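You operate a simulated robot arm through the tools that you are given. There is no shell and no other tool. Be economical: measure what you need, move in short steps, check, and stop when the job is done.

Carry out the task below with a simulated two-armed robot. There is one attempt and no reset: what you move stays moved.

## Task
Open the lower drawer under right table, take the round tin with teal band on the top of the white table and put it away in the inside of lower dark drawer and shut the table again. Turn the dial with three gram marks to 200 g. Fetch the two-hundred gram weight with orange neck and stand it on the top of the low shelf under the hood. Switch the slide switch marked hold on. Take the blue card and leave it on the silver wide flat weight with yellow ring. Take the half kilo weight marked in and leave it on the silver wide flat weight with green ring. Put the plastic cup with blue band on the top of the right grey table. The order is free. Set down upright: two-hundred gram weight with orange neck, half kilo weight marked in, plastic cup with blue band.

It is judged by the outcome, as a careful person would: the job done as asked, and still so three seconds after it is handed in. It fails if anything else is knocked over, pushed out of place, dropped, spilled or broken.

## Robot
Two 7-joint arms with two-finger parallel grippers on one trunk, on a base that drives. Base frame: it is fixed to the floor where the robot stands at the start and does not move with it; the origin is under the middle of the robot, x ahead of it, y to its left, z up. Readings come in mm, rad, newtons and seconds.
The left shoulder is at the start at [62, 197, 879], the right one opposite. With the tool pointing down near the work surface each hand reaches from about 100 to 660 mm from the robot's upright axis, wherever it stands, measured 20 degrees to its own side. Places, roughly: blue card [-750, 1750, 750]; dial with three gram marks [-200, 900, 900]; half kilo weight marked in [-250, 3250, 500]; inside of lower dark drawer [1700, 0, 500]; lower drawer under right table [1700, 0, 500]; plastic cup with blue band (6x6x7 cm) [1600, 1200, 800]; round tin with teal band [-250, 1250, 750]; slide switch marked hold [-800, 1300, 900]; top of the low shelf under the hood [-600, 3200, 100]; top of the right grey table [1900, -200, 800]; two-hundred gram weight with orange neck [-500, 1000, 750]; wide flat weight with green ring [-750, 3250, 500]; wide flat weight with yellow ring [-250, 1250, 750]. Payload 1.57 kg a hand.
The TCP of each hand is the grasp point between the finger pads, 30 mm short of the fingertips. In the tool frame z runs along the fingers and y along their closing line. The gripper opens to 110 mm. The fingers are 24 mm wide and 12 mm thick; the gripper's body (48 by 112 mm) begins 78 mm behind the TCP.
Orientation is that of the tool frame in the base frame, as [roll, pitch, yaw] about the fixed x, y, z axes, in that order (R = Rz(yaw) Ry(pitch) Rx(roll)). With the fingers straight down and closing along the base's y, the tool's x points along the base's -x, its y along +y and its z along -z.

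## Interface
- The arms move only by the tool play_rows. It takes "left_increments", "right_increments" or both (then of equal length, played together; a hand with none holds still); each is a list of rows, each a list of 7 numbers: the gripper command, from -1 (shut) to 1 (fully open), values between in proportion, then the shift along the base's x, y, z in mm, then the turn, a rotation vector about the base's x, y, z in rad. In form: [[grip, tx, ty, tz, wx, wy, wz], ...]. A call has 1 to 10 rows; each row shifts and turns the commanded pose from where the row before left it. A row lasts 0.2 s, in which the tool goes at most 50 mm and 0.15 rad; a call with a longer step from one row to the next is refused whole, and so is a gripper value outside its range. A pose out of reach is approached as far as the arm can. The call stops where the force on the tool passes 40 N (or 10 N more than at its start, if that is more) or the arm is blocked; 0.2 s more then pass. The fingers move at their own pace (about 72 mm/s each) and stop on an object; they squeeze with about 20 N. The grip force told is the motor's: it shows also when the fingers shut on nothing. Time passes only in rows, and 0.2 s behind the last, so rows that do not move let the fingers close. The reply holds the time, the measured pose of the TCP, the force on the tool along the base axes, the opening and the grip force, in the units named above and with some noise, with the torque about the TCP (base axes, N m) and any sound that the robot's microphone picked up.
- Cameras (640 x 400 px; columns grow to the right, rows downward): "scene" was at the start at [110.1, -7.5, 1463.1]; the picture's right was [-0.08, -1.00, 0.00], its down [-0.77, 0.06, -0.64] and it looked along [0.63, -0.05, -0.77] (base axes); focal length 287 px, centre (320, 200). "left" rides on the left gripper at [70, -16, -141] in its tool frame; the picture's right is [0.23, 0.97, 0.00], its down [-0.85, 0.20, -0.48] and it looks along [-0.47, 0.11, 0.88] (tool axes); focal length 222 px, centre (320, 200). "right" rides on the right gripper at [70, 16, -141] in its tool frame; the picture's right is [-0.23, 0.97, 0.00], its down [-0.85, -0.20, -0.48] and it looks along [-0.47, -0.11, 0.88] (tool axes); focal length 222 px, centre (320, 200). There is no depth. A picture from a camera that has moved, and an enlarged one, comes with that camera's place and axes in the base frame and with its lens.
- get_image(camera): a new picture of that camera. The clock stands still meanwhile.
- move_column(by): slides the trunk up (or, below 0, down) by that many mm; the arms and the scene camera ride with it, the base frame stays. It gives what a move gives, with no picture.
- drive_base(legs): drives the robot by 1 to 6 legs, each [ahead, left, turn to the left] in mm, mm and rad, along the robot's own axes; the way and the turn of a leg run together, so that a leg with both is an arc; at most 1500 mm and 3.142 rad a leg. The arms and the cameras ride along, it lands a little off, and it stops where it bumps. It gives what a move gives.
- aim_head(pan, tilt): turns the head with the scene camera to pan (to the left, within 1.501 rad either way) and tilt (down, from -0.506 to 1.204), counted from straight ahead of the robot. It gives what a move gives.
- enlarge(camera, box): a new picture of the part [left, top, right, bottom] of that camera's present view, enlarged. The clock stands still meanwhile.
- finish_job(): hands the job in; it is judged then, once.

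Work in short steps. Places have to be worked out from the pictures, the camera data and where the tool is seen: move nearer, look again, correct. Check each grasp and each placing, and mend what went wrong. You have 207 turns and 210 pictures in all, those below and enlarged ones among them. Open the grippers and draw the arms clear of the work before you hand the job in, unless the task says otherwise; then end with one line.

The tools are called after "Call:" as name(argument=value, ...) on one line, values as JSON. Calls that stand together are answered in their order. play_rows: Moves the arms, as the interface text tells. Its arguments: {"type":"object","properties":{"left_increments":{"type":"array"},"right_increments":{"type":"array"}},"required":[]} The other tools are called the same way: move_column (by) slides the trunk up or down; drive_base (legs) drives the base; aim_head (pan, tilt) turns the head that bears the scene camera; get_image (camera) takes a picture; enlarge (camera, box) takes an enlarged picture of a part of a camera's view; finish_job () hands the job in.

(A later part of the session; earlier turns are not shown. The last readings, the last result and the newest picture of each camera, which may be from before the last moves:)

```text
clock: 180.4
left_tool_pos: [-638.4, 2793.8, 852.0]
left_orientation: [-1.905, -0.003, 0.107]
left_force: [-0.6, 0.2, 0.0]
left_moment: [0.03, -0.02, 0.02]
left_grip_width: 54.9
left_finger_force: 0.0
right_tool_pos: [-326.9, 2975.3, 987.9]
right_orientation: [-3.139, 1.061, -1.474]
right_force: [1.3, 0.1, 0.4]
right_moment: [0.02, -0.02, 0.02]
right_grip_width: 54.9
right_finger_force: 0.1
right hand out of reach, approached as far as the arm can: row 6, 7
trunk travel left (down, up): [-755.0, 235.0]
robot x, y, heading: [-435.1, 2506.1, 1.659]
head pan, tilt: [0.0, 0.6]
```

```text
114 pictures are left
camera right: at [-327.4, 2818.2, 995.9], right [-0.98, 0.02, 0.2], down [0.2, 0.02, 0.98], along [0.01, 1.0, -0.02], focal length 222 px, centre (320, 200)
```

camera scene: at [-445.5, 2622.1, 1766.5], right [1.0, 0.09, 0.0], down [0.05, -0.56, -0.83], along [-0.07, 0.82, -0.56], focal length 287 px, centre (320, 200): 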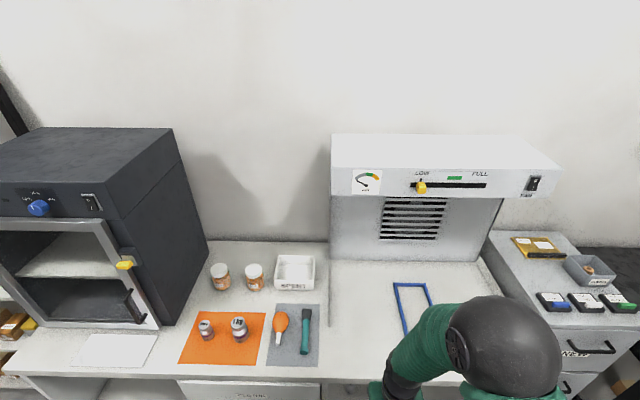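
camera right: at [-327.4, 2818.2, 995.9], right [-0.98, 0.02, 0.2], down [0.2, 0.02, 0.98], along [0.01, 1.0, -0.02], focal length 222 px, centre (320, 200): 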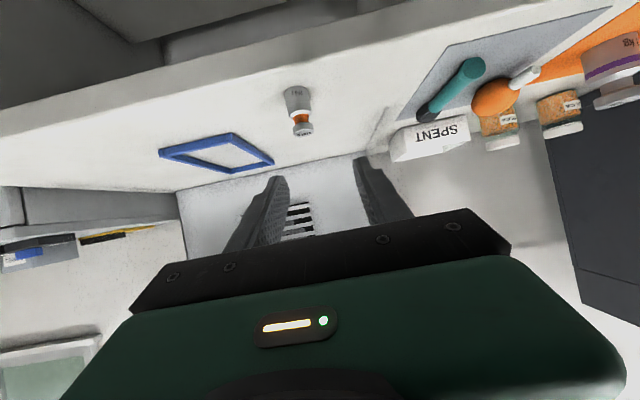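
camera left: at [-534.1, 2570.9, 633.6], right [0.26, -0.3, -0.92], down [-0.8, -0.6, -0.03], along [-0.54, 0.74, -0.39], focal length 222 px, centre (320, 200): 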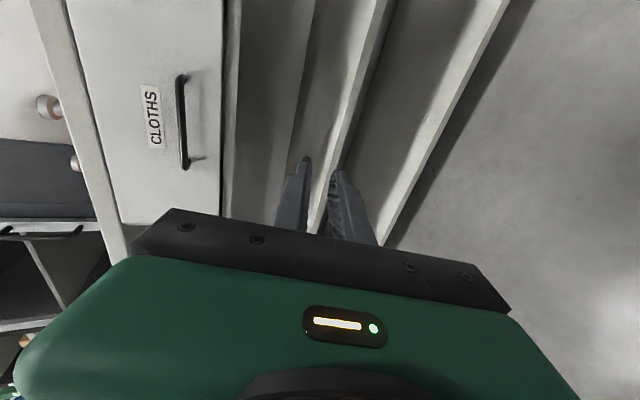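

Move to the pre-grasp point along the finger direction.

Call:
play_rows(right_increments=[[0, 8, 2, -25, 0, 0, 0], [0, 8, 2, -28, 0, 0, 0], [0, 0, 0, 0, 0, 0, 0]])

Call:
enlarge(camera="right", box=[220, 100, 420, 225])

```text
clock: 181.2
left_tool_pos: [-637.3, 2793.5, 851.0]
left_orientation: [-1.905, -0.002, 0.108]
left_force: [-0.3, 0.3, -0.6]
left_moment: [0.01, 0.02, 0.02]
left_grip_width: 55.1
left_finger_force: 0.1
right_tool_pos: [-308.0, 2981.7, 935.7]
right_orientation: [-3.14, 1.061, -1.474]
right_force: [-0.4, 0.5, 0.0]
right_moment: [0.02, -0.04, -0.01]
right_grip_width: 55.1
right_finger_force: 0.1
trunk travel left (down, up): [-755.0, 235.0]
robot x, y, heading: [-432.5, 2505.5, 1.657]
head pan, tilt: [0.0, 0.6]
```

```text
3.20 times, centred on (320, 162) of right
camera zoom: at [-309.4, 2823.7, 942.9], right [-0.98, 0.02, 0.2], down [0.2, 0.02, 0.98], along [0.01, 1.0, -0.02], focal length 711 px, centre (320, 320)
```

zoom: 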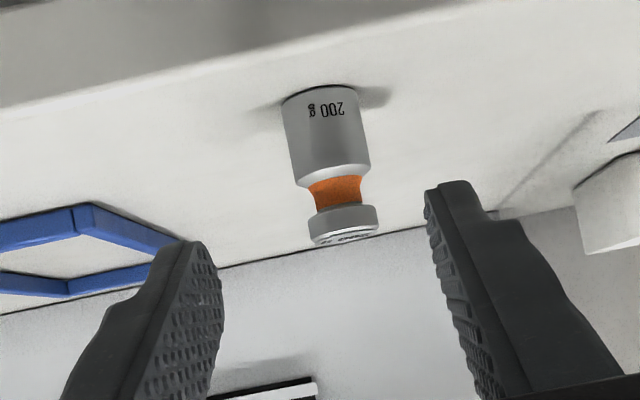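

Aligned. Advance onto the weight and close.

Call:
play_rows(right_increments=[[0, -3, 28, -16, 0, 0, 0], [0, -4, 28, -16, 0, 0, 0], [0, -4, 28, -17, 0, 0, 0], [0, 0, 0, 0, 0, 0, 0], [-1, 0, 0, 0, 0, 0, 0], [-1, 0, 0, 0, 0, 0, 0], [-1, 0, 0, 0, 0, 0, 0]])

Call:
enlarge(camera="right", box=[220, 100, 420, 225])

```text
clock: 182.8
left_tool_pos: [-639.3, 2793.7, 852.2]
left_orientation: [-1.904, -0.005, 0.108]
left_force: [0.8, 0.0, 1.1]
left_moment: [-0.01, -0.02, 0.05]
left_grip_width: 55.1
left_finger_force: 0.0
right_tool_pos: [-322.0, 3065.1, 886.0]
right_orientation: [-3.14, 1.066, -1.474]
right_force: [-6.6, -0.9, 17.6]
right_moment: [0.32, 0.47, 0.3]
right_grip_width: 27.2
right_finger_force: 20.5
trunk travel left (down, up): [-755.0, 235.0]
robot x, y, heading: [-434.0, 2506.8, 1.659]
head pan, tilt: [0.0, 0.6]
```

```text
3.20 times, centred on (320, 162) of right
camera zoom: at [-323.1, 2907.8, 891.5], right [-0.98, 0.02, 0.2], down [0.2, 0.01, 0.98], along [0.01, 1.0, -0.02], focal length 711 px, centre (320, 320)
```

zoom: 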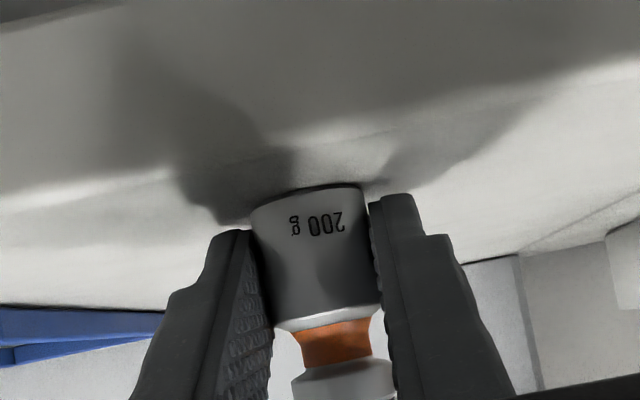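

Held. Lift 40 mm and retreat; raise the left hand too before lowering the trunk.

Call:
play_rows(right_increments=[[-1, 0, 0, 15, 0, 0, 0], [-1, 0, 0, 25, 0, 0, 0], [-1, 3, -40, 0, 0, 0, 0], [-1, 3, -40, 0, 0, 0, 0], [-1, 3, -40, 0, 0, 0, 0], [-1, 0, 0, 0, 0, 0, 0]], left_increments=[[0, 0, 0, 40, 0, 0, 0], [0, 0, 0, 40, 0, 0, 0], [0, 0, 0, 40, 0, 0, 0], [0, 0, 0, 40, 0, 0, 0], [0, 0, 0, 40, 0, 0, 0], [0, 0, 0, 0, 0, 0, 0]])

Call:
drive_base(legs=[[-170, 0, 0]])

Call:
move_column(by=-350)

Call:
aim_head(pan=0, tilt=0.8)

Call:
get_image(camera="scene")

```text
clock: 184.2
left_tool_pos: [-636.2, 2798.5, 934.6]
left_orientation: [-1.903, -0.003, 0.109]
left_force: [-0.4, 0.8, -0.2]
left_moment: [-0.01, -0.01, -0.01]
left_grip_width: 55.3
left_finger_force: 0.1
left hand out of reach, approached as far as the arm can: row 3, 4, 5
right_tool_pos: [-312.2, 2945.4, 924.1]
right_orientation: [-3.139, 1.058, -1.475]
right_force: [0.0, -0.9, -2.0]
right_moment: [-0.04, 0.01, 0.0]
right_grip_width: 26.9
right_finger_force: 19.7
trunk travel left (down, up): [-755.0, 235.0]
robot x, y, heading: [-434.9, 2504.5, 1.656]
head pan, tilt: [0.0, 0.6]
```

```text
clock: 185.7
left_tool_pos: [-620.7, 2630.9, 935.2]
left_orientation: [-1.905, -0.003, 0.107]
left_force: [0.0, 0.3, -0.5]
left_moment: [-0.02, 0.0, 0.01]
left_grip_width: 54.8
left_finger_force: 0.0
right_tool_pos: [-297.1, 2780.7, 924.8]
right_orientation: [-3.14, 1.06, -1.474]
right_force: [-0.3, -0.8, -1.6]
right_moment: [-0.03, -0.03, 0.01]
right_grip_width: 26.9
right_finger_force: 20.1
trunk travel left (down, up): [-755.0, 235.0]
robot x, y, heading: [-418.3, 2339.2, 1.657]
head pan, tilt: [0.0, 0.6]
```

```text
clock: 189.1
left_tool_pos: [-620.2, 2628.8, 584.9]
left_orientation: [-1.902, -0.003, 0.108]
left_force: [0.2, -0.7, -0.7]
left_moment: [0.03, 0.0, 0.01]
left_grip_width: 55.4
left_finger_force: 0.0
right_tool_pos: [-296.7, 2778.4, 575.2]
right_orientation: [-3.14, 1.06, -1.475]
right_force: [0.1, 0.1, -1.5]
right_moment: [-0.05, 0.01, 0.0]
right_grip_width: 27.3
right_finger_force: 19.8
trunk travel left (down, up): [-405.0, 585.0]
robot x, y, heading: [-419.0, 2339.9, 1.653]
head pan, tilt: [0.0, 0.6]
```

```text
clock: 189.8
left_tool_pos: [-620.8, 2628.3, 585.5]
left_orientation: [-1.903, -0.003, 0.109]
left_force: [0.1, 0.8, 0.7]
left_moment: [0.01, 0.01, -0.01]
left_grip_width: 54.9
left_finger_force: 0.0
right_tool_pos: [-296.2, 2777.6, 576.1]
right_orientation: [-3.14, 1.06, -1.474]
right_force: [-1.0, -0.2, -2.3]
right_moment: [-0.04, -0.03, -0.02]
right_grip_width: 27.2
right_finger_force: 19.9
trunk travel left (down, up): [-405.0, 585.0]
robot x, y, heading: [-422.0, 2337.6, 1.659]
head pan, tilt: [0.0, 0.799]
```

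```text
111 pictures are left
camera scene: at [-430.4, 2450.0, 1399.5], right [1.0, 0.09, 0.0], down [0.06, -0.71, -0.7], along [-0.06, 0.69, -0.72], focal length 287 px, centre (320, 200)
```

scene: 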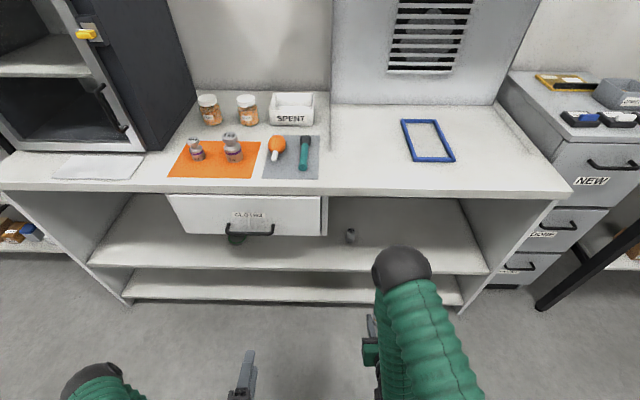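

Arms look clear of the floor. Lower the trunk another 300 and look at the low shelf with the right camera.

Call:
move_column(by=-290)

Call:
get_image(camera="right")

Call:
get_image(camera="scene")

```text
clock: 192.7
left_tool_pos: [-619.5, 2627.5, 296.9]
left_orientation: [-1.902, -0.003, 0.109]
left_force: [-0.1, 0.0, 0.3]
left_moment: [0.0, 0.0, 0.0]
left_grip_width: 55.1
left_finger_force: 0.1
right_tool_pos: [-297.0, 2777.9, 285.9]
right_orientation: [-3.14, 1.06, -1.477]
right_force: [0.3, -0.2, -2.0]
right_moment: [0.0, -0.04, 0.0]
right_grip_width: 26.9
right_finger_force: 19.8
trunk travel left (down, up): [-115.0, 875.0]
robot x, y, heading: [-418.1, 2340.0, 1.661]
head pan, tilt: [0.0, 0.799]
```

```text
110 pictures are left
camera right: at [-297.1, 2619.4, 292.9], right [-0.98, 0.02, 0.2], down [0.2, 0.02, 0.98], along [0.01, 1.0, -0.02], focal length 222 px, centre (320, 200)
```

right: 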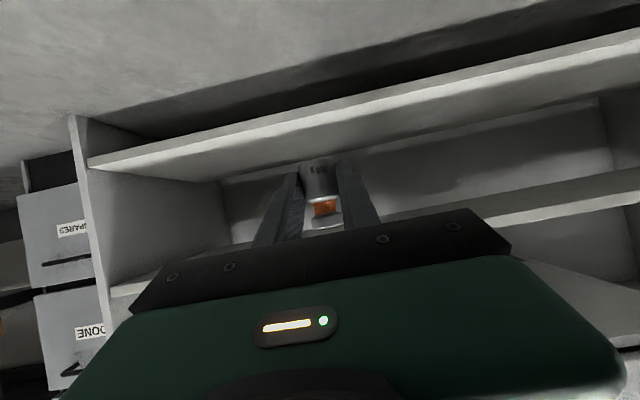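

```text
109 pictures are left
camera scene: at [-430.1, 2449.4, 1109.4], right [1.0, 0.09, 0.0], down [0.06, -0.72, -0.7], along [-0.06, 0.69, -0.72], focal length 287 px, centre (320, 200)
```

scene: 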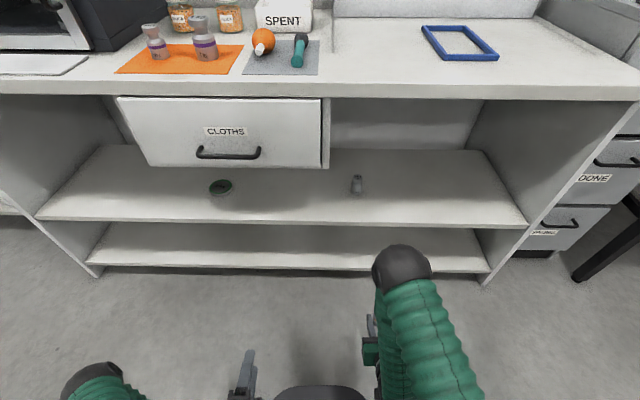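

Low shelf top is around z≈120–136, front edge y≈3050. Lower the trunk 80, drive ahead 200, then extend.

Call:
move_column(by=-80)

Call:
drive_base(legs=[[200, 0, 0]])

Call:
get_image(camera="right")

```text
clock: 193.2
left_tool_pos: [-619.3, 2628.2, 289.5]
left_orientation: [-1.896, -0.023, 0.114]
left_force: [-0.5, -0.5, 6.8]
left_moment: [-0.9, -0.55, -0.02]
left_grip_width: 55.2
left_finger_force: 0.1
right_tool_pos: [-296.0, 2776.8, 275.3]
right_orientation: [-3.139, 1.063, -1.475]
right_force: [-0.6, -0.3, -1.5]
right_moment: [-0.02, -0.01, -0.01]
right_grip_width: 27.3
right_finger_force: 20.0
trunk travel left (down, up): [-104.0, 886.0]
robot x, y, heading: [-418.9, 2340.4, 1.656]
head pan, tilt: [0.0, 0.799]
stopped: the force on the tool passed its limit at 85 N (the readings are from after the stop); the commanded pose is now the measured one
```

```text
clock: 194.8
left_tool_pos: [-637.5, 2823.2, 290.4]
left_orientation: [-1.896, -0.023, 0.114]
left_force: [-0.1, -0.7, 12.0]
left_moment: [-1.56, -0.93, 0.03]
left_grip_width: 54.9
left_finger_force: 0.0
right_tool_pos: [-315.1, 2972.8, 275.4]
right_orientation: [-3.14, 1.064, -1.473]
right_force: [0.3, 0.0, -1.9]
right_moment: [-0.01, 0.02, 0.02]
right_grip_width: 27.0
right_finger_force: 20.1
trunk travel left (down, up): [-104.0, 886.0]
robot x, y, heading: [-436.4, 2535.0, 1.66]
head pan, tilt: [0.0, 0.799]
```

```text
108 pictures are left
camera right: at [-314.7, 2814.5, 282.4], right [-0.98, 0.02, 0.2], down [0.2, 0.02, 0.98], along [0.01, 1.0, -0.02], focal length 222 px, centre (320, 200)
```

right: 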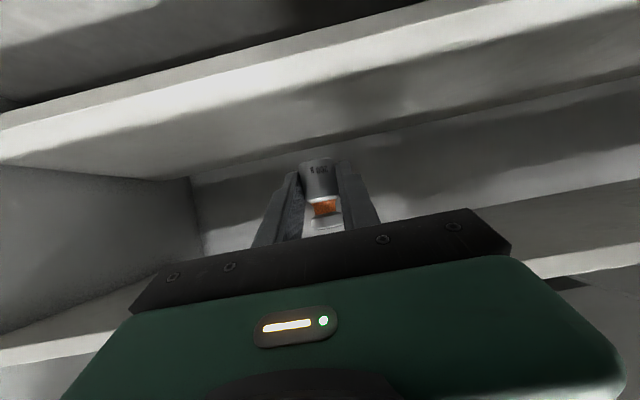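

The left hand touched something below (probably my own base). I raise the left hand, and look where it is.

Call:
play_rows(left_increments=[[0, 0, 0, 25, 0, 0, 0], [0, 0, 0, 40, 0, 0, 0], [0, 0, 0, 40, 0, 0, 0], [0, 0, 0, 40, 0, 0, 0]])

Call:
aim_head(pan=0.3, tilt=1.2)

Call:
get_image(camera="scene")

```text
clock: 195.8
left_tool_pos: [-637.4, 2823.3, 289.6]
left_orientation: [-1.896, -0.024, 0.115]
left_force: [0.6, 1.4, 3.2]
left_moment: [-0.54, -0.2, 0.31]
left_grip_width: 54.9
left_finger_force: 0.1
left hand out of reach, approached as far as the arm can: row 1, 2, 3, 4
right_tool_pos: [-314.0, 2971.7, 275.5]
right_orientation: [-3.138, 1.062, -1.473]
right_force: [-0.1, -0.9, -1.8]
right_moment: [-0.01, 0.04, 0.02]
right_grip_width: 27.0
right_finger_force: 19.9
trunk travel left (down, up): [-104.0, 886.0]
robot x, y, heading: [-438.7, 2533.1, 1.657]
head pan, tilt: [0.0, 0.799]
```

```text
clock: 196.6
left_tool_pos: [-638.1, 2822.7, 290.8]
left_orientation: [-1.894, -0.021, 0.114]
left_force: [1.3, 0.2, 3.9]
left_moment: [-0.64, -0.31, 0.2]
left_grip_width: 54.8
left_finger_force: 0.1
right_tool_pos: [-313.6, 2972.4, 275.5]
right_orientation: [-3.14, 1.063, -1.473]
right_force: [-0.2, -0.1, -1.5]
right_moment: [-0.01, -0.02, -0.03]
right_grip_width: 27.0
right_finger_force: 19.8
trunk travel left (down, up): [-104.0, 886.0]
robot x, y, heading: [-436.5, 2534.2, 1.662]
head pan, tilt: [0.3, 1.201]
```

```text
107 pictures are left
camera scene: at [-461.4, 2615.9, 1071.1], right [0.93, 0.38, 0.0], down [0.35, -0.86, -0.36], along [-0.14, 0.33, -0.93], focal length 287 px, centre (320, 200)
```

scene: 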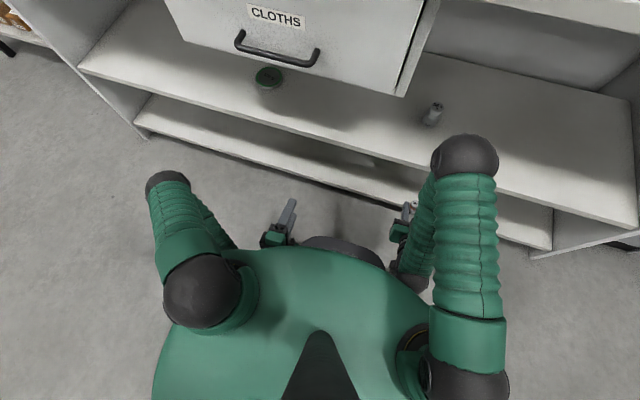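

The left arm is folded close to its own body. I move it outward and forward a bit, then up.

Call:
play_rows(left_increments=[[0, -20, 20, 0, 0, 0, 0], [0, -20, 20, 10, 0, 0, 0], [0, -20, 20, 20, 0, 0, 0], [0, -20, 20, 30, 0, 0, 0], [0, 0, 0, 40, 0, 0, 0], [0, 0, 0, 40, 0, 0, 0]])

Call:
get_image(camera="scene")

```text
clock: 198.0
left_tool_pos: [-741.0, 2949.1, 348.5]
left_orientation: [-1.895, -0.026, 0.115]
left_force: [0.0, -0.5, 0.0]
left_moment: [-0.01, 0.02, 0.03]
left_grip_width: 55.0
left_finger_force: 0.1
left hand out of reach, approached as far as the arm can: row 2, 3, 4, 5, 6
right_tool_pos: [-314.3, 2972.3, 275.9]
right_orientation: [-3.137, 1.063, -1.472]
right_force: [-0.3, -0.1, -1.5]
right_moment: [-0.02, 0.02, 0.01]
right_grip_width: 27.2
right_finger_force: 19.6
trunk travel left (down, up): [-104.0, 886.0]
robot x, y, heading: [-442.5, 2530.3, 1.659]
head pan, tilt: [0.3, 1.201]
```

```text
106 pictures are left
camera scene: at [-461.8, 2616.1, 1071.0], right [0.93, 0.38, 0.0], down [0.35, -0.86, -0.36], along [-0.14, 0.33, -0.93], focal length 287 px, centre (320, 200)
```

scene: 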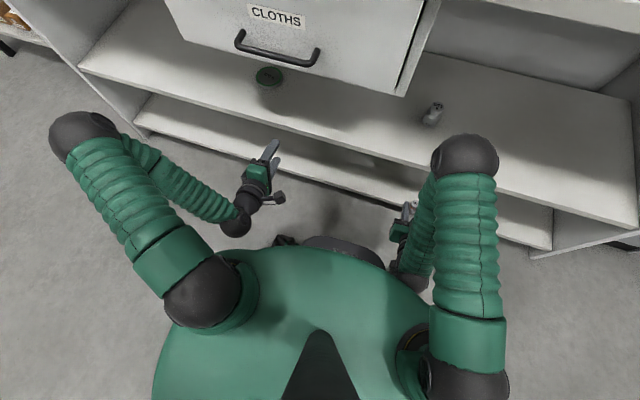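

Left arm is free now. Lower the right hand to z≈200 and extend into the low shelf.

Call:
play_rows(right_increments=[[-1, 0, 0, -40, 0, 0, 0], [-1, 0, 10, -36, 0, 0, 0], [-1, -3, 40, 0, 0, 0, 0], [-1, -3, 40, 0, 0, 0, 0], [-1, -3, 40, 0, 0, 0, 0], [-1, 0, 15, 0, 0, 0, 0], [-1, 0, 0, 0, 0, 0, 0]])

Call:
get_image(camera="right")

```text
clock: 199.6
left_tool_pos: [-741.6, 2949.0, 346.5]
left_orientation: [-1.894, -0.022, 0.115]
left_force: [-0.6, 0.6, -0.2]
left_moment: [-0.04, 0.0, -0.01]
left_grip_width: 55.1
left_finger_force: 0.0
right_tool_pos: [-321.4, 3117.2, 199.5]
right_orientation: [-3.138, 1.062, -1.474]
right_force: [0.5, -0.1, -1.0]
right_moment: [0.0, 0.01, 0.02]
right_grip_width: 27.2
right_finger_force: 19.6
trunk travel left (down, up): [-104.0, 886.0]
robot x, y, heading: [-433.0, 2535.6, 1.661]
head pan, tilt: [0.3, 1.201]
```

```text
105 pictures are left
camera right: at [-322.0, 2959.1, 206.9], right [-0.98, 0.02, 0.2], down [0.2, 0.02, 0.98], along [0.01, 1.0, -0.02], focal length 222 px, centre (320, 200)
```

right: 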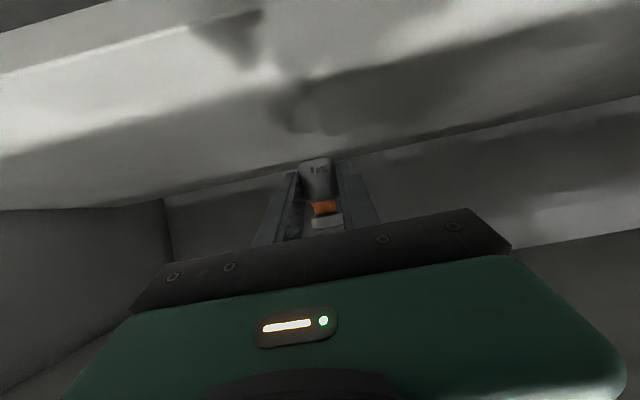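

Weight is ~70 mm inside the shelf edge. Lower until contact.

Call:
play_rows(right_increments=[[-1, 0, 0, -15, 0, 0, 0], [-1, 0, 0, -8, 0, 0, 0], [-1, 0, 0, -3, 0, 0, 0], [-1, 0, 0, -3, 0, 0, 0], [-1, 0, 0, 0, 0, 0, 0]])

Call:
enlarge(camera="right", box=[220, 100, 420, 225])

```text
clock: 200.8
left_tool_pos: [-742.5, 2948.7, 346.8]
left_orientation: [-1.892, -0.022, 0.115]
left_force: [1.2, -0.4, -0.5]
left_moment: [-0.01, 0.0, 0.01]
left_grip_width: 55.1
left_finger_force: 0.1
right_tool_pos: [-322.6, 3116.7, 170.3]
right_orientation: [-3.139, 1.062, -1.472]
right_force: [0.5, -0.9, -2.0]
right_moment: [-0.04, 0.01, 0.02]
right_grip_width: 27.1
right_finger_force: 20.4
trunk travel left (down, up): [-104.0, 886.0]
robot x, y, heading: [-434.1, 2530.4, 1.657]
head pan, tilt: [0.3, 1.201]
```

```text
3.20 times, centred on (320, 162) of right
camera zoom: at [-323.1, 2958.9, 177.2], right [-0.98, 0.02, 0.2], down [0.2, 0.02, 0.98], along [0.01, 1.0, -0.02], focal length 711 px, centre (320, 320)
```

zoom: 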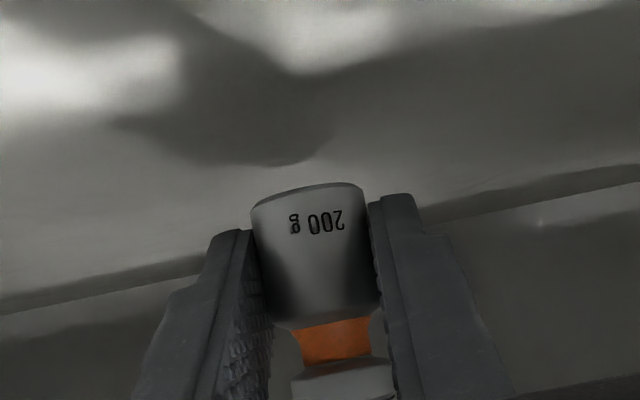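

Not in contact yet; continue in 3 mm steps.

Call:
play_rows(right_increments=[[-1, 0, 0, -4, 0, 0, 0], [-1, 0, 0, -3, 0, 0, 0], [-1, 0, 0, -3, 0, 0, 0], [-1, 0, 0, 0, 0, 0, 0]])

```text
clock: 201.8
left_tool_pos: [-741.0, 2949.3, 346.9]
left_orientation: [-1.893, -0.022, 0.114]
left_force: [0.3, 0.0, -0.3]
left_moment: [0.01, -0.03, -0.01]
left_grip_width: 54.7
left_finger_force: 0.0
right_tool_pos: [-323.5, 3117.4, 160.6]
right_orientation: [-3.138, 1.063, -1.472]
right_force: [-0.2, -0.9, -2.3]
right_moment: [0.01, 0.0, 0.01]
right_grip_width: 27.2
right_finger_force: 20.0
trunk travel left (down, up): [-104.0, 886.0]
robot x, y, heading: [-440.0, 2531.7, 1.659]
head pan, tilt: [0.3, 1.201]
```

Still no contact; continue.

Call:
play_rows(right_increments=[[-1, 0, 0, -4, 0, 0, 0], [-1, 0, 0, -4, 0, 0, 0], [-1, 0, 0, -3, 0, 0, 0], [-1, 0, 0, 0, 0, 0, 0]])

Call:
enlarge(camera="right", box=[220, 100, 420, 225])

```text
clock: 202.8
left_tool_pos: [-740.6, 2950.4, 347.2]
left_orientation: [-1.894, -0.022, 0.116]
left_force: [-0.2, -0.1, 0.0]
left_moment: [0.0, 0.02, 0.01]
left_grip_width: 54.7
left_finger_force: 0.1
right_tool_pos: [-322.9, 3115.5, 149.3]
right_orientation: [-3.138, 1.063, -1.473]
right_force: [0.1, 1.3, -2.2]
right_moment: [0.0, 0.01, 0.01]
right_grip_width: 27.2
right_finger_force: 20.3
trunk travel left (down, up): [-104.0, 886.0]
robot x, y, heading: [-436.6, 2535.8, 1.66]
head pan, tilt: [0.3, 1.201]
```

```text
3.20 times, centred on (320, 162) of right
camera zoom: at [-323.3, 2959.0, 156.7], right [-0.98, 0.02, 0.2], down [0.2, 0.02, 0.98], along [0.01, 1.0, -0.02], focal length 711 px, centre (320, 320)
```

zoom: 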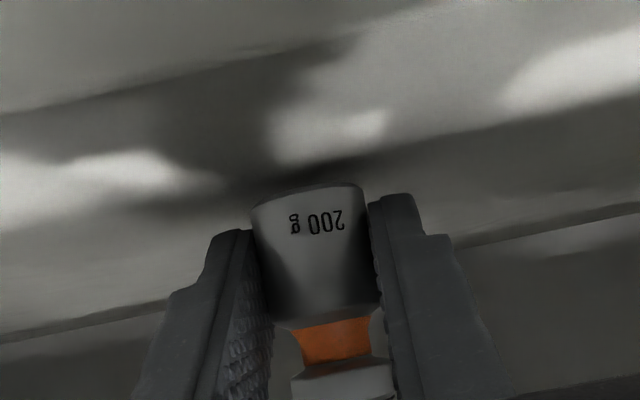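

Shadow is close under the weight; a few mm more.

Call:
play_rows(right_increments=[[-1, 0, 0, -3, 0, 0, 0], [-1, 0, 0, -3, 0, 0, 0], [-1, 0, 0, -2, 0, 0, 0], [-1, 0, 0, 0, 0, 0, 0]])

```text
clock: 203.8
left_tool_pos: [-742.3, 2949.9, 348.9]
left_orientation: [-1.892, -0.023, 0.115]
left_force: [-0.2, -0.7, -0.1]
left_moment: [0.04, 0.0, 0.0]
left_grip_width: 55.2
left_finger_force: 0.0
right_tool_pos: [-322.0, 3117.7, 145.9]
right_orientation: [-3.138, 1.071, -1.471]
right_force: [0.1, -7.1, 21.1]
right_moment: [0.06, 0.18, 0.09]
right_grip_width: 26.9
right_finger_force: 20.4
trunk travel left (down, up): [-104.0, 886.0]
robot x, y, heading: [-434.3, 2531.5, 1.658]
head pan, tilt: [0.3, 1.201]
```

Contact. Ease, open, and back out along the finger axis.

Call:
play_rows(right_increments=[[-1, 0, 0, 4, 0, 0, 0], [-0.4, 0, 0, 0, 0, 0, 0], [0, 0, 0, 0, 0, 0, 0], [0, 0, 0, 0, 0, 0, 0], [0, 2, -25, 6, 0, 0, 0], [0, 4, -40, 15, 0, 0, 0], [0, 4, -40, 15, 0, 0, 0], [0, 4, -40, 15, 0, 0, 0]])

Call:
enlarge(camera="right", box=[220, 60, 420, 185])

```text
clock: 205.6
left_tool_pos: [-742.2, 2948.7, 348.2]
left_orientation: [-1.894, -0.023, 0.116]
left_force: [-0.2, -0.7, 0.5]
left_moment: [0.01, 0.03, -0.01]
left_grip_width: 55.1
left_finger_force: 0.0
right_tool_pos: [-309.2, 2971.1, 196.2]
right_orientation: [-3.139, 1.064, -1.471]
right_force: [0.3, -0.1, -0.4]
right_moment: [-0.02, 0.05, -0.02]
right_grip_width: 54.9
right_finger_force: 0.1
trunk travel left (down, up): [-104.0, 886.0]
robot x, y, heading: [-437.5, 2532.6, 1.659]
head pan, tilt: [0.3, 1.201]
```

```text
3.20 times, centred on (320, 122) of right
camera zoom: at [-310.1, 2813.0, 202.8], right [-0.98, 0.02, 0.2], down [0.2, 0.02, 0.98], along [0.01, 1.0, -0.02], focal length 711 px, centre (320, 448)
```

zoom: 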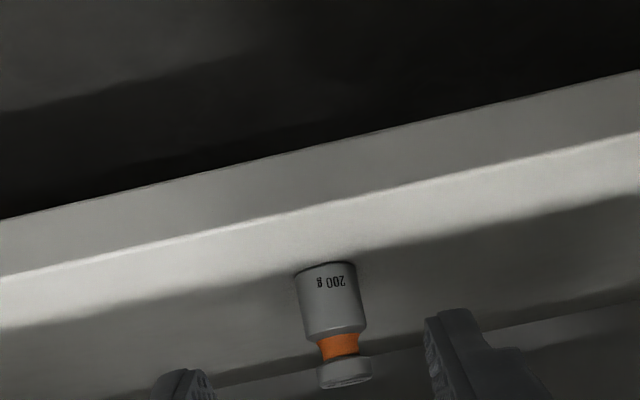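

Orange-neck weight stands on the low shelf. Back the base off 150, raise the trunk 250, and look at the mid shelf.

Call:
drive_base(legs=[[-170, 0, 0]])

Call:
move_column(by=260)

Call:
aim_head(pan=0, tilt=0.8)

Call:
get_image(camera="scene")

Call:
get_image(camera="right")

```text
clock: 207.1
left_tool_pos: [-727.3, 2781.2, 347.9]
left_orientation: [-1.895, -0.022, 0.118]
left_force: [0.5, -0.5, -0.4]
left_moment: [-0.01, 0.0, 0.01]
left_grip_width: 54.9
left_finger_force: 0.0
right_tool_pos: [-295.5, 2802.9, 196.0]
right_orientation: [-3.139, 1.063, -1.469]
right_force: [0.6, 0.5, -0.1]
right_moment: [-0.01, 0.04, -0.01]
right_grip_width: 54.9
right_finger_force: 0.1
trunk travel left (down, up): [-104.0, 886.0]
robot x, y, heading: [-423.7, 2364.3, 1.666]
head pan, tilt: [0.3, 1.201]
```

```text
clock: 209.8
left_tool_pos: [-728.3, 2780.3, 608.1]
left_orientation: [-1.894, -0.023, 0.119]
left_force: [0.5, -0.9, 0.2]
left_moment: [-0.03, 0.01, 0.02]
left_grip_width: 55.1
left_finger_force: 0.0
right_tool_pos: [-295.2, 2803.7, 456.1]
right_orientation: [-3.139, 1.063, -1.469]
right_force: [0.2, 0.6, -0.1]
right_moment: [0.02, 0.0, 0.03]
right_grip_width: 55.0
right_finger_force: 0.0
trunk travel left (down, up): [-364.0, 626.0]
robot x, y, heading: [-422.4, 2368.3, 1.665]
head pan, tilt: [0.3, 1.201]
```

```text
clock: 210.6
left_tool_pos: [-727.6, 2780.7, 607.8]
left_orientation: [-1.893, -0.023, 0.117]
left_force: [-0.5, 0.4, 0.1]
left_moment: [-0.03, -0.01, 0.02]
left_grip_width: 55.0
left_finger_force: 0.0
right_tool_pos: [-296.7, 2805.4, 455.2]
right_orientation: [-3.14, 1.064, -1.47]
right_force: [-0.3, 0.4, 1.0]
right_moment: [0.0, 0.03, -0.03]
right_grip_width: 54.8
right_finger_force: 0.1
trunk travel left (down, up): [-364.0, 626.0]
robot x, y, heading: [-419.2, 2365.5, 1.662]
head pan, tilt: [0.0, 0.799]
```

```text
101 pictures are left
camera scene: at [-433.4, 2477.1, 1358.7], right [1.0, 0.09, 0.0], down [0.07, -0.72, -0.7], along [-0.06, 0.69, -0.72], focal length 287 px, centre (320, 200)
```

scene: 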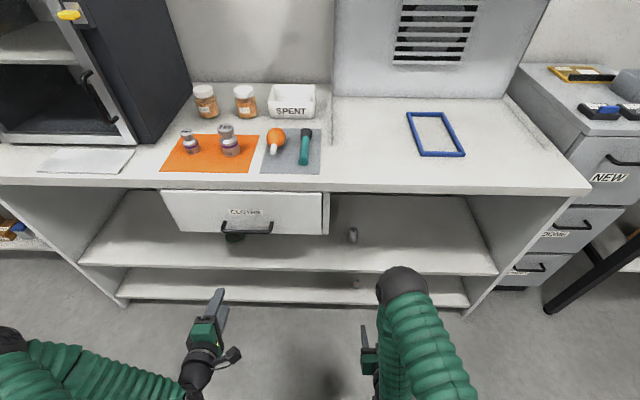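

```text
100 pictures are left
camera right: at [-296.2, 2646.2, 462.7], right [-0.98, 0.01, 0.2], down [0.2, 0.02, 0.98], along [0.01, 1.0, -0.02], focal length 222 px, centre (320, 200)
```

right: 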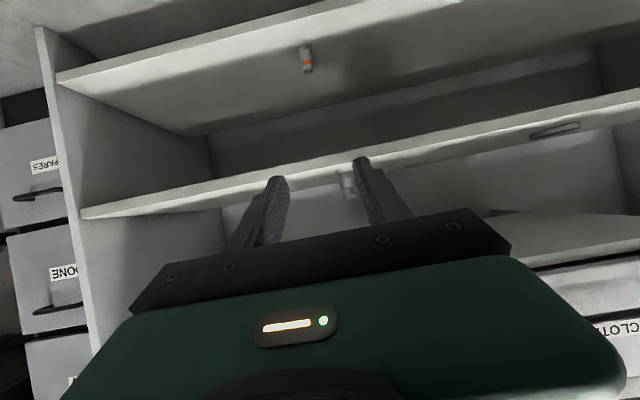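

IN weight ≈(-362,3168) on mid shelf z≈405. Before approaching I fold the left hand: point it down and pull it back.

Call:
play_rows(left_increments=[[0, 0, -15, 5, -0.138, -0.012, 0], [0, 0, -15, 5, -0.138, -0.012, 0], [0, 0, -15, 5, -0.138, -0.012, 0], [0, 0, -15, 5, -0.138, -0.012, 0], [0, 0, -15, 5, -0.138, -0.012, 0], [0, 0, -15, 5, -0.138, -0.012, 0], [0, 0, -15, 5, -0.138, -0.012, 0], [0, 0, -15, 5, -0.138, -0.012, 0], [0, 0, -15, 5, -0.138, -0.012, 0], [0, 0, 0, 0, 0, 0, 0]])

Call:
get_image(camera="scene")

```text
clock: 212.8
left_tool_pos: [-750.8, 2689.3, 617.7]
left_orientation: [-3.139, 0.022, 0.12]
left_force: [0.0, -0.2, 0.4]
left_moment: [-0.02, -0.03, 0.04]
left_grip_width: 55.0
left_finger_force: 0.1
left hand out of reach, approached as far as the arm can: row 1, 2, 3, 4
right_tool_pos: [-295.8, 2804.5, 454.8]
right_orientation: [-3.14, 1.064, -1.47]
right_force: [0.1, -1.1, 0.6]
right_moment: [0.01, -0.03, 0.03]
right_grip_width: 55.1
right_finger_force: 0.0
trunk travel left (down, up): [-364.0, 626.0]
robot x, y, heading: [-422.3, 2364.9, 1.666]
head pan, tilt: [0.0, 0.799]
```

```text
99 pictures are left
camera scene: at [-432.7, 2477.2, 1358.8], right [1.0, 0.09, 0.0], down [0.07, -0.72, -0.7], along [-0.06, 0.69, -0.72], focal length 287 px, centre (320, 200)
```

scene: 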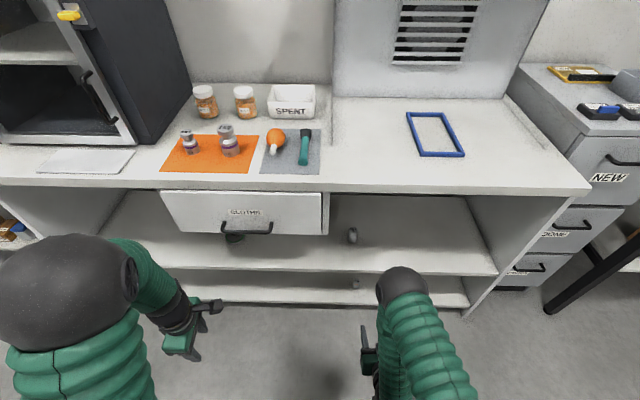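

Pull the left hand back 100 more, then drive ahead 215.

Call:
play_rows(left_increments=[[0, 8, -35, 0, 0, 0, 0], [0, 8, -35, 0, 0, 0, 0], [0, 8, -35, 0, 0, 0, 0]])

Call:
drive_base(legs=[[215, 50, 0]])

Call:
get_image(camera="right")

```text
clock: 213.6
left_tool_pos: [-743.1, 2623.9, 616.8]
left_orientation: [3.141, 0.024, 0.119]
left_force: [-0.4, 0.8, -0.5]
left_moment: [0.04, -0.02, 0.01]
left_grip_width: 54.7
left_finger_force: 0.1
left hand out of reach, approached as far as the arm can: row 2, 3
right_tool_pos: [-297.0, 2804.5, 456.7]
right_orientation: [-3.139, 1.064, -1.47]
right_force: [0.2, 0.4, 0.2]
right_moment: [0.02, 0.01, 0.0]
right_grip_width: 55.0
right_finger_force: 0.0
trunk travel left (down, up): [-364.0, 626.0]
robot x, y, heading: [-420.1, 2365.0, 1.66]
head pan, tilt: [0.0, 0.799]
```

```text
clock: 215.3
left_tool_pos: [-814.5, 2827.7, 616.2]
left_orientation: [3.141, 0.022, 0.126]
left_force: [0.3, -0.1, 0.1]
left_moment: [-0.04, 0.0, 0.0]
left_grip_width: 55.1
left_finger_force: 0.0
right_tool_pos: [-369.6, 3010.6, 454.8]
right_orientation: [-3.141, 1.062, -1.464]
right_force: [0.1, 0.1, -0.2]
right_moment: [0.0, 0.0, 0.01]
right_grip_width: 55.0
right_finger_force: 0.0
trunk travel left (down, up): [-364.0, 626.0]
robot x, y, heading: [-489.8, 2571.3, 1.671]
head pan, tilt: [0.0, 0.799]
```

```text
98 pictures are left
camera right: at [-367.4, 2852.3, 462.1], right [-0.98, 0.01, 0.2], down [0.2, 0.02, 0.98], along [0.0, 1.0, -0.02], focal length 222 px, centre (320, 200)
```

right: 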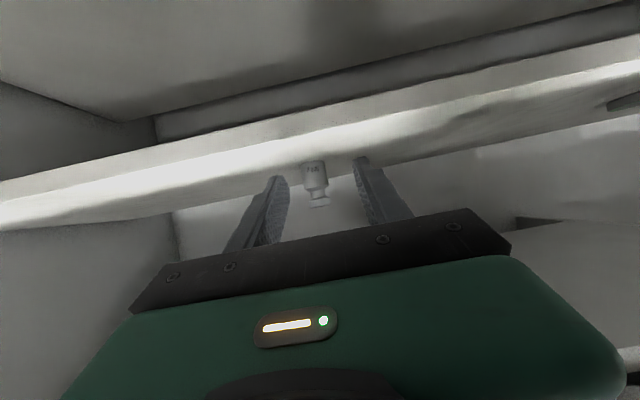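

Call:
enlarge(camera="right", box=[220, 110, 420, 235])

```text
3.20 times, centred on (320, 172) of right
camera zoom: at [-367.4, 2852.3, 462.1], right [-0.98, 0.01, 0.2], down [0.2, 0.02, 0.98], along [0.0, 1.0, -0.02], focal length 711 px, centre (320, 288)
```

zoom: 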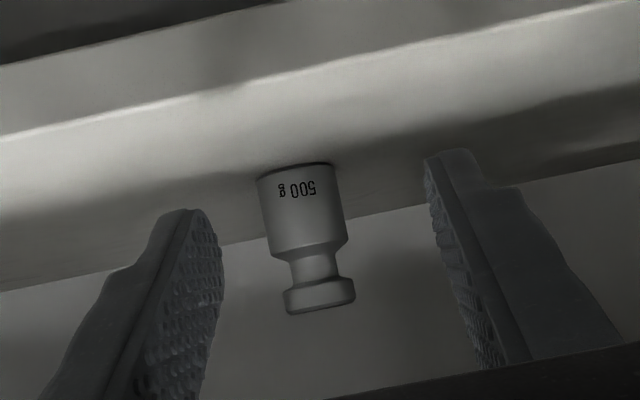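

IN weight: axis ≈(-368,3168), base z≈402, diameter ≈37. Open to ~70 and advance over it.

Call:
play_rows(right_increments=[[0.25, 2, 35, 0, 0, 0, 0], [0.25, 1, 35, -6, 0, 0, 0], [0.25, 0, 30, -6, 0, 0, 0], [0.25, 0, 20, -5, 0, 0, 0], [0.25, 0, 0, 0, 0, 0, 0]])

Call:
enlarge(camera="right", box=[220, 110, 420, 235])

```text
clock: 216.5
left_tool_pos: [-814.6, 2825.2, 616.4]
left_orientation: [3.14, 0.023, 0.126]
left_force: [0.8, -0.2, 0.0]
left_moment: [-0.01, 0.01, 0.02]
left_grip_width: 54.8
left_finger_force: 0.1
right_tool_pos: [-364.8, 3129.0, 440.1]
right_orientation: [-3.139, 1.064, -1.462]
right_force: [-0.1, 0.1, -0.6]
right_moment: [-0.02, 0.02, 0.01]
right_grip_width: 68.8
right_finger_force: 0.1
trunk travel left (down, up): [-364.0, 626.0]
robot x, y, heading: [-490.6, 2570.6, 1.667]
head pan, tilt: [0.0, 0.799]
```

```text
3.20 times, centred on (320, 172) of right
camera zoom: at [-363.9, 2971.5, 446.2], right [-0.98, 0.01, 0.2], down [0.2, 0.02, 0.98], along [0.0, 1.0, -0.02], focal length 711 px, centre (320, 288)
```

zoom: 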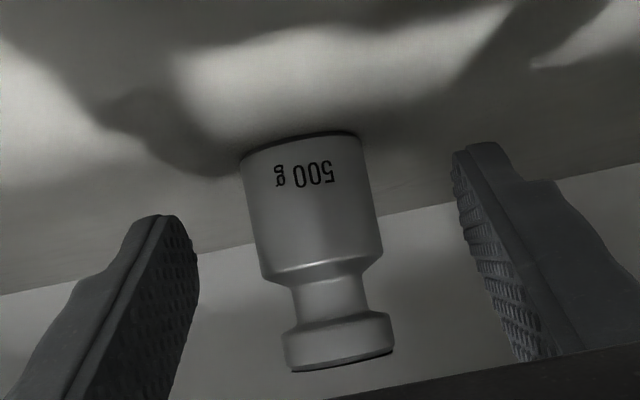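

Advance 36 mm more and close.

Call:
play_rows(right_increments=[[0.25, -1, 20, -3, 0, 0, 0], [0.25, -1, 18, -3, 0, 0, 0], [0.25, 0, 0, 0, 0, 0, 0], [-1, 0, 0, 0, 0, 0, 0], [-1, 0, 0, 0, 0, 0, 0], [-1, 0, 0, 0, 0, 0, 0]])

Call:
enlarge(camera="right", box=[220, 110, 420, 235])

```text
clock: 217.9
left_tool_pos: [-815.7, 2825.8, 616.9]
left_orientation: [3.14, 0.022, 0.125]
left_force: [-0.7, 0.7, 0.4]
left_moment: [0.0, 0.01, -0.01]
left_grip_width: 55.0
left_finger_force: 0.1
right_tool_pos: [-366.8, 3167.4, 433.1]
right_orientation: [-3.14, 1.065, -1.463]
right_force: [2.1, -0.7, 0.4]
right_moment: [-0.04, 0.03, -0.04]
right_grip_width: 37.6
right_finger_force: 20.7
trunk travel left (down, up): [-364.0, 626.0]
robot x, y, heading: [-489.3, 2572.4, 1.668]
head pan, tilt: [0.0, 0.799]
```

```text
3.20 times, centred on (320, 172) of right
camera zoom: at [-364.6, 3009.9, 439.8], right [-0.98, 0.01, 0.2], down [0.2, 0.02, 0.98], along [0.0, 1.0, -0.02], focal length 711 px, centre (320, 288)
```

zoom: 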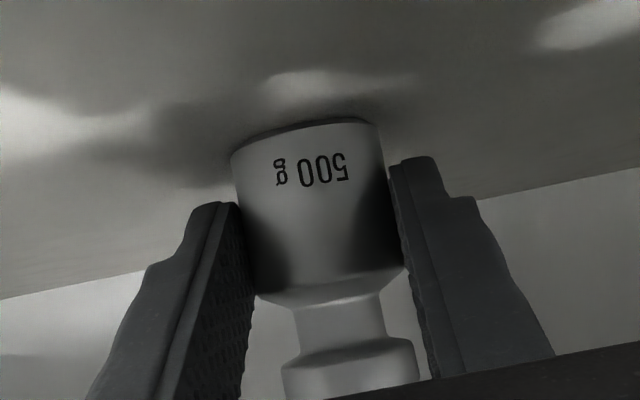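

Gripped. Lift 35 mm, then drive back 160, slide left 470.

Call:
play_rows(right_increments=[[-1, 0, 0, 10, 0, 0, 0], [-1, 0, 0, 25, 0, 0, 0], [-1, 0, 0, 10, 0, 0, 0], [-1, 0, 0, 0, 0, 0, 0]])

Call:
drive_base(legs=[[-180, 0, 0], [0, 475, -0.02]])

Call:
play_rows(right_increments=[[-1, 0, 0, 0, 0, 0, 0], [-1, 0, 0, 0, 0, 0, 0], [-1, 0, 0, 0, 0, 0, 0], [-1, 0, 0, 0, 0, 0, 0], [-1, 0, 0, 0, 0, 0, 0]])

Call:
get_image(camera="right")

Call:
get_image(camera="scene")

```text
clock: 218.9
left_tool_pos: [-815.7, 2826.5, 616.8]
left_orientation: [3.141, 0.023, 0.125]
left_force: [-0.1, 0.6, 0.1]
left_moment: [-0.03, -0.01, 0.01]
left_grip_width: 55.1
left_finger_force: 0.1
right_tool_pos: [-366.2, 3168.1, 477.3]
right_orientation: [-3.139, 1.063, -1.462]
right_force: [0.3, -0.7, -5.0]
right_moment: [-0.1, -0.01, 0.0]
right_grip_width: 37.5
right_finger_force: 20.2
trunk travel left (down, up): [-364.0, 626.0]
robot x, y, heading: [-491.7, 2569.6, 1.669]
head pan, tilt: [0.0, 0.799]
```

```text
clock: 222.8
left_tool_pos: [-1260.2, 2621.6, 616.8]
left_orientation: [3.141, 0.024, 0.095]
left_force: [0.5, 0.6, 1.2]
left_moment: [0.02, 0.01, 0.0]
left_grip_width: 55.2
left_finger_force: 0.1
right_tool_pos: [-801.2, 2950.1, 475.8]
right_orientation: [3.14, 1.066, -1.495]
right_force: [-0.1, -0.9, -5.1]
right_moment: [-0.11, 0.02, -0.02]
right_grip_width: 37.6
right_finger_force: 19.8
trunk travel left (down, up): [-364.0, 626.0]
robot x, y, heading: [-944.3, 2356.6, 1.647]
head pan, tilt: [0.0, 0.799]
```

```text
clock: 224.0
left_tool_pos: [-1262.6, 2620.7, 616.6]
left_orientation: [-3.14, 0.024, 0.095]
left_force: [-0.5, -0.4, -1.3]
left_moment: [0.02, -0.01, -0.03]
left_grip_width: 55.1
left_finger_force: 0.1
right_tool_pos: [-802.4, 2949.6, 476.4]
right_orientation: [-3.141, 1.065, -1.49]
right_force: [-0.1, -0.7, -5.0]
right_moment: [-0.12, -0.05, 0.02]
right_grip_width: 37.3
right_finger_force: 20.3
trunk travel left (down, up): [-364.0, 626.0]
robot x, y, heading: [-943.8, 2358.2, 1.644]
head pan, tilt: [0.0, 0.799]
```

```text
94 pictures are left
camera right: at [-806.7, 2791.1, 483.7], right [-0.98, 0.03, 0.2], down [0.2, 0.01, 0.98], along [0.03, 1.0, -0.02], focal length 222 px, centre (320, 200)
```

right: 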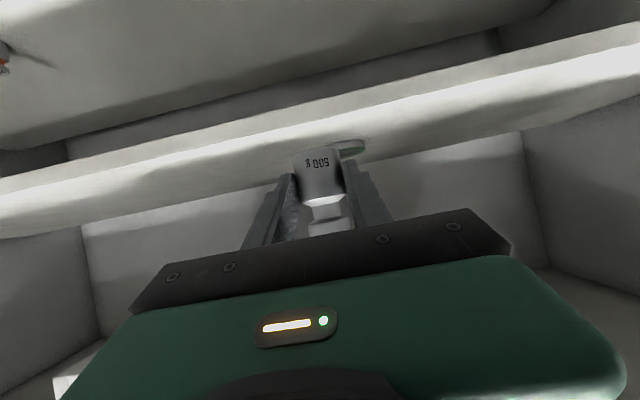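

```text
93 pictures are left
camera scene: at [-953.5, 2469.4, 1358.6], right [1.0, 0.07, 0.0], down [0.05, -0.72, -0.7], along [-0.05, 0.69, -0.72], focal length 287 px, centre (320, 200)
```

scene: 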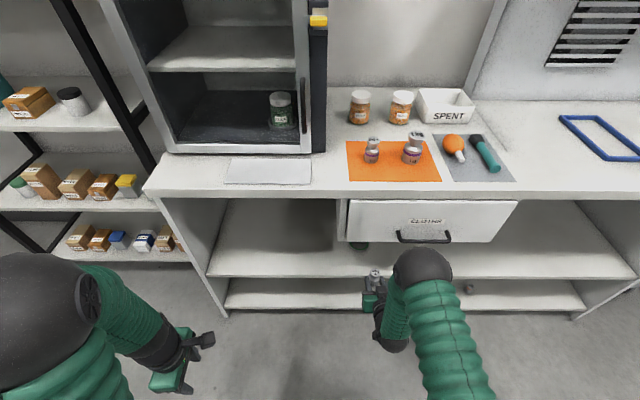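

Enlarge the disc as seen by the right camera and the scene camera.

Call:
enlarge(camera="right", box=[240, 100, 400, 200])

Call:
enlarge(camera="scene", box=[310, 210, 430, 285])

```text
4.00 times, centred on (320, 150) of right
camera zoom: at [-806.7, 2791.1, 483.7], right [-0.98, 0.03, 0.2], down [0.2, 0.01, 0.98], along [0.03, 1.0, -0.02], focal length 888 px, centre (320, 400)
```

zoom: 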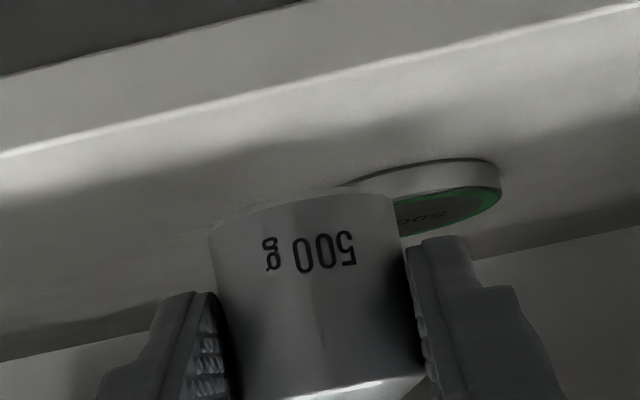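

```text
5.33 times, centred on (370, 248) of scene
camera zoom: at [-953.5, 2469.4, 1358.6], right [1.0, 0.07, 0.0], down [0.05, -0.72, -0.7], along [-0.05, 0.69, -0.72], focal length 1529 px, centre (53, -53)
```

zoom: 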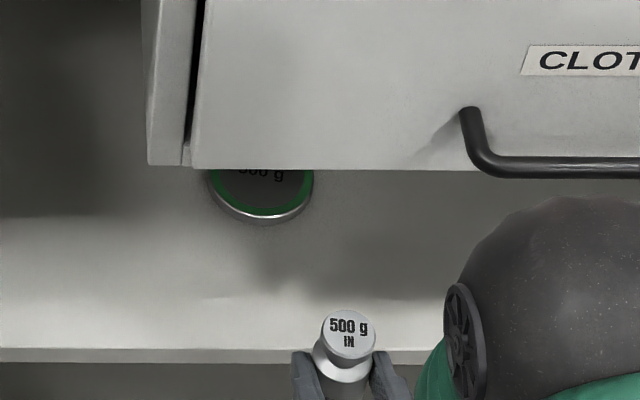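

Disc centre ≈(-848,3148), top z≈416; "IN" is confirmed. The right elbow would meet the drawer front from here, so I shift the base left and reach rightwards instead.

Call:
drive_base(legs=[[0, 235, 0]])

Call:
play_rows(right_increments=[[-1, 40, 0, 0, 0, 0, 0], [-1, 40, 0, 0, 0, 0, 0], [-1, 40, 0, 0, 0, 0, 0], [-1, 40, 0, 0, 0, 0, 0], [-1, 30, 0, 0, 0, 0, 0], [-1, 0, 0, 0, 0, 0, 0], [-1, 0, 0, 0, 0, 0, 0]])

Call:
get_image(camera="scene")

```text
clock: 225.7
left_tool_pos: [-1481.7, 2608.5, 618.8]
left_orientation: [3.141, 0.028, 0.088]
left_force: [0.4, -0.1, -0.2]
left_moment: [-0.01, 0.04, 0.0]
left_grip_width: 55.0
left_finger_force: 0.3
right_tool_pos: [-1022.0, 2932.8, 476.1]
right_orientation: [3.135, 1.063, -1.507]
right_force: [1.0, -0.8, -4.4]
right_moment: [-0.08, 0.04, 0.03]
right_grip_width: 37.6
right_finger_force: 19.7
trunk travel left (down, up): [-364.0, 626.0]
robot x, y, heading: [-1172.4, 2344.1, 1.635]
head pan, tilt: [0.0, 0.799]
```

```text
clock: 227.3
left_tool_pos: [-1485.5, 2606.1, 616.2]
left_orientation: [-3.14, 0.024, 0.086]
left_force: [-0.2, 0.1, 0.3]
left_moment: [0.01, -0.01, -0.01]
left_grip_width: 55.1
left_finger_force: 0.1
right_tool_pos: [-831.1, 2930.7, 479.1]
right_orientation: [-3.137, 1.066, -1.497]
right_force: [-0.5, 0.0, -5.5]
right_moment: [-0.09, -0.02, 0.01]
right_grip_width: 37.3
right_finger_force: 20.0
trunk travel left (down, up): [-364.0, 626.0]
robot x, y, heading: [-1172.2, 2341.7, 1.631]
head pan, tilt: [0.0, 0.799]
```

```text
90 pictures are left
camera scene: at [-1177.6, 2454.1, 1358.6], right [1.0, 0.06, 0.0], down [0.05, -0.72, -0.7], along [-0.04, 0.69, -0.72], focal length 287 px, centre (320, 200)
```

scene: 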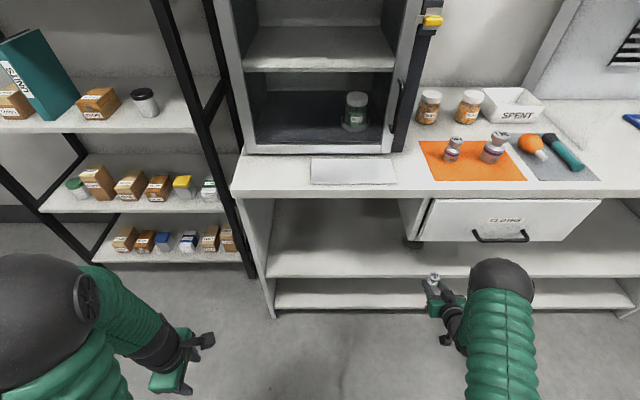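

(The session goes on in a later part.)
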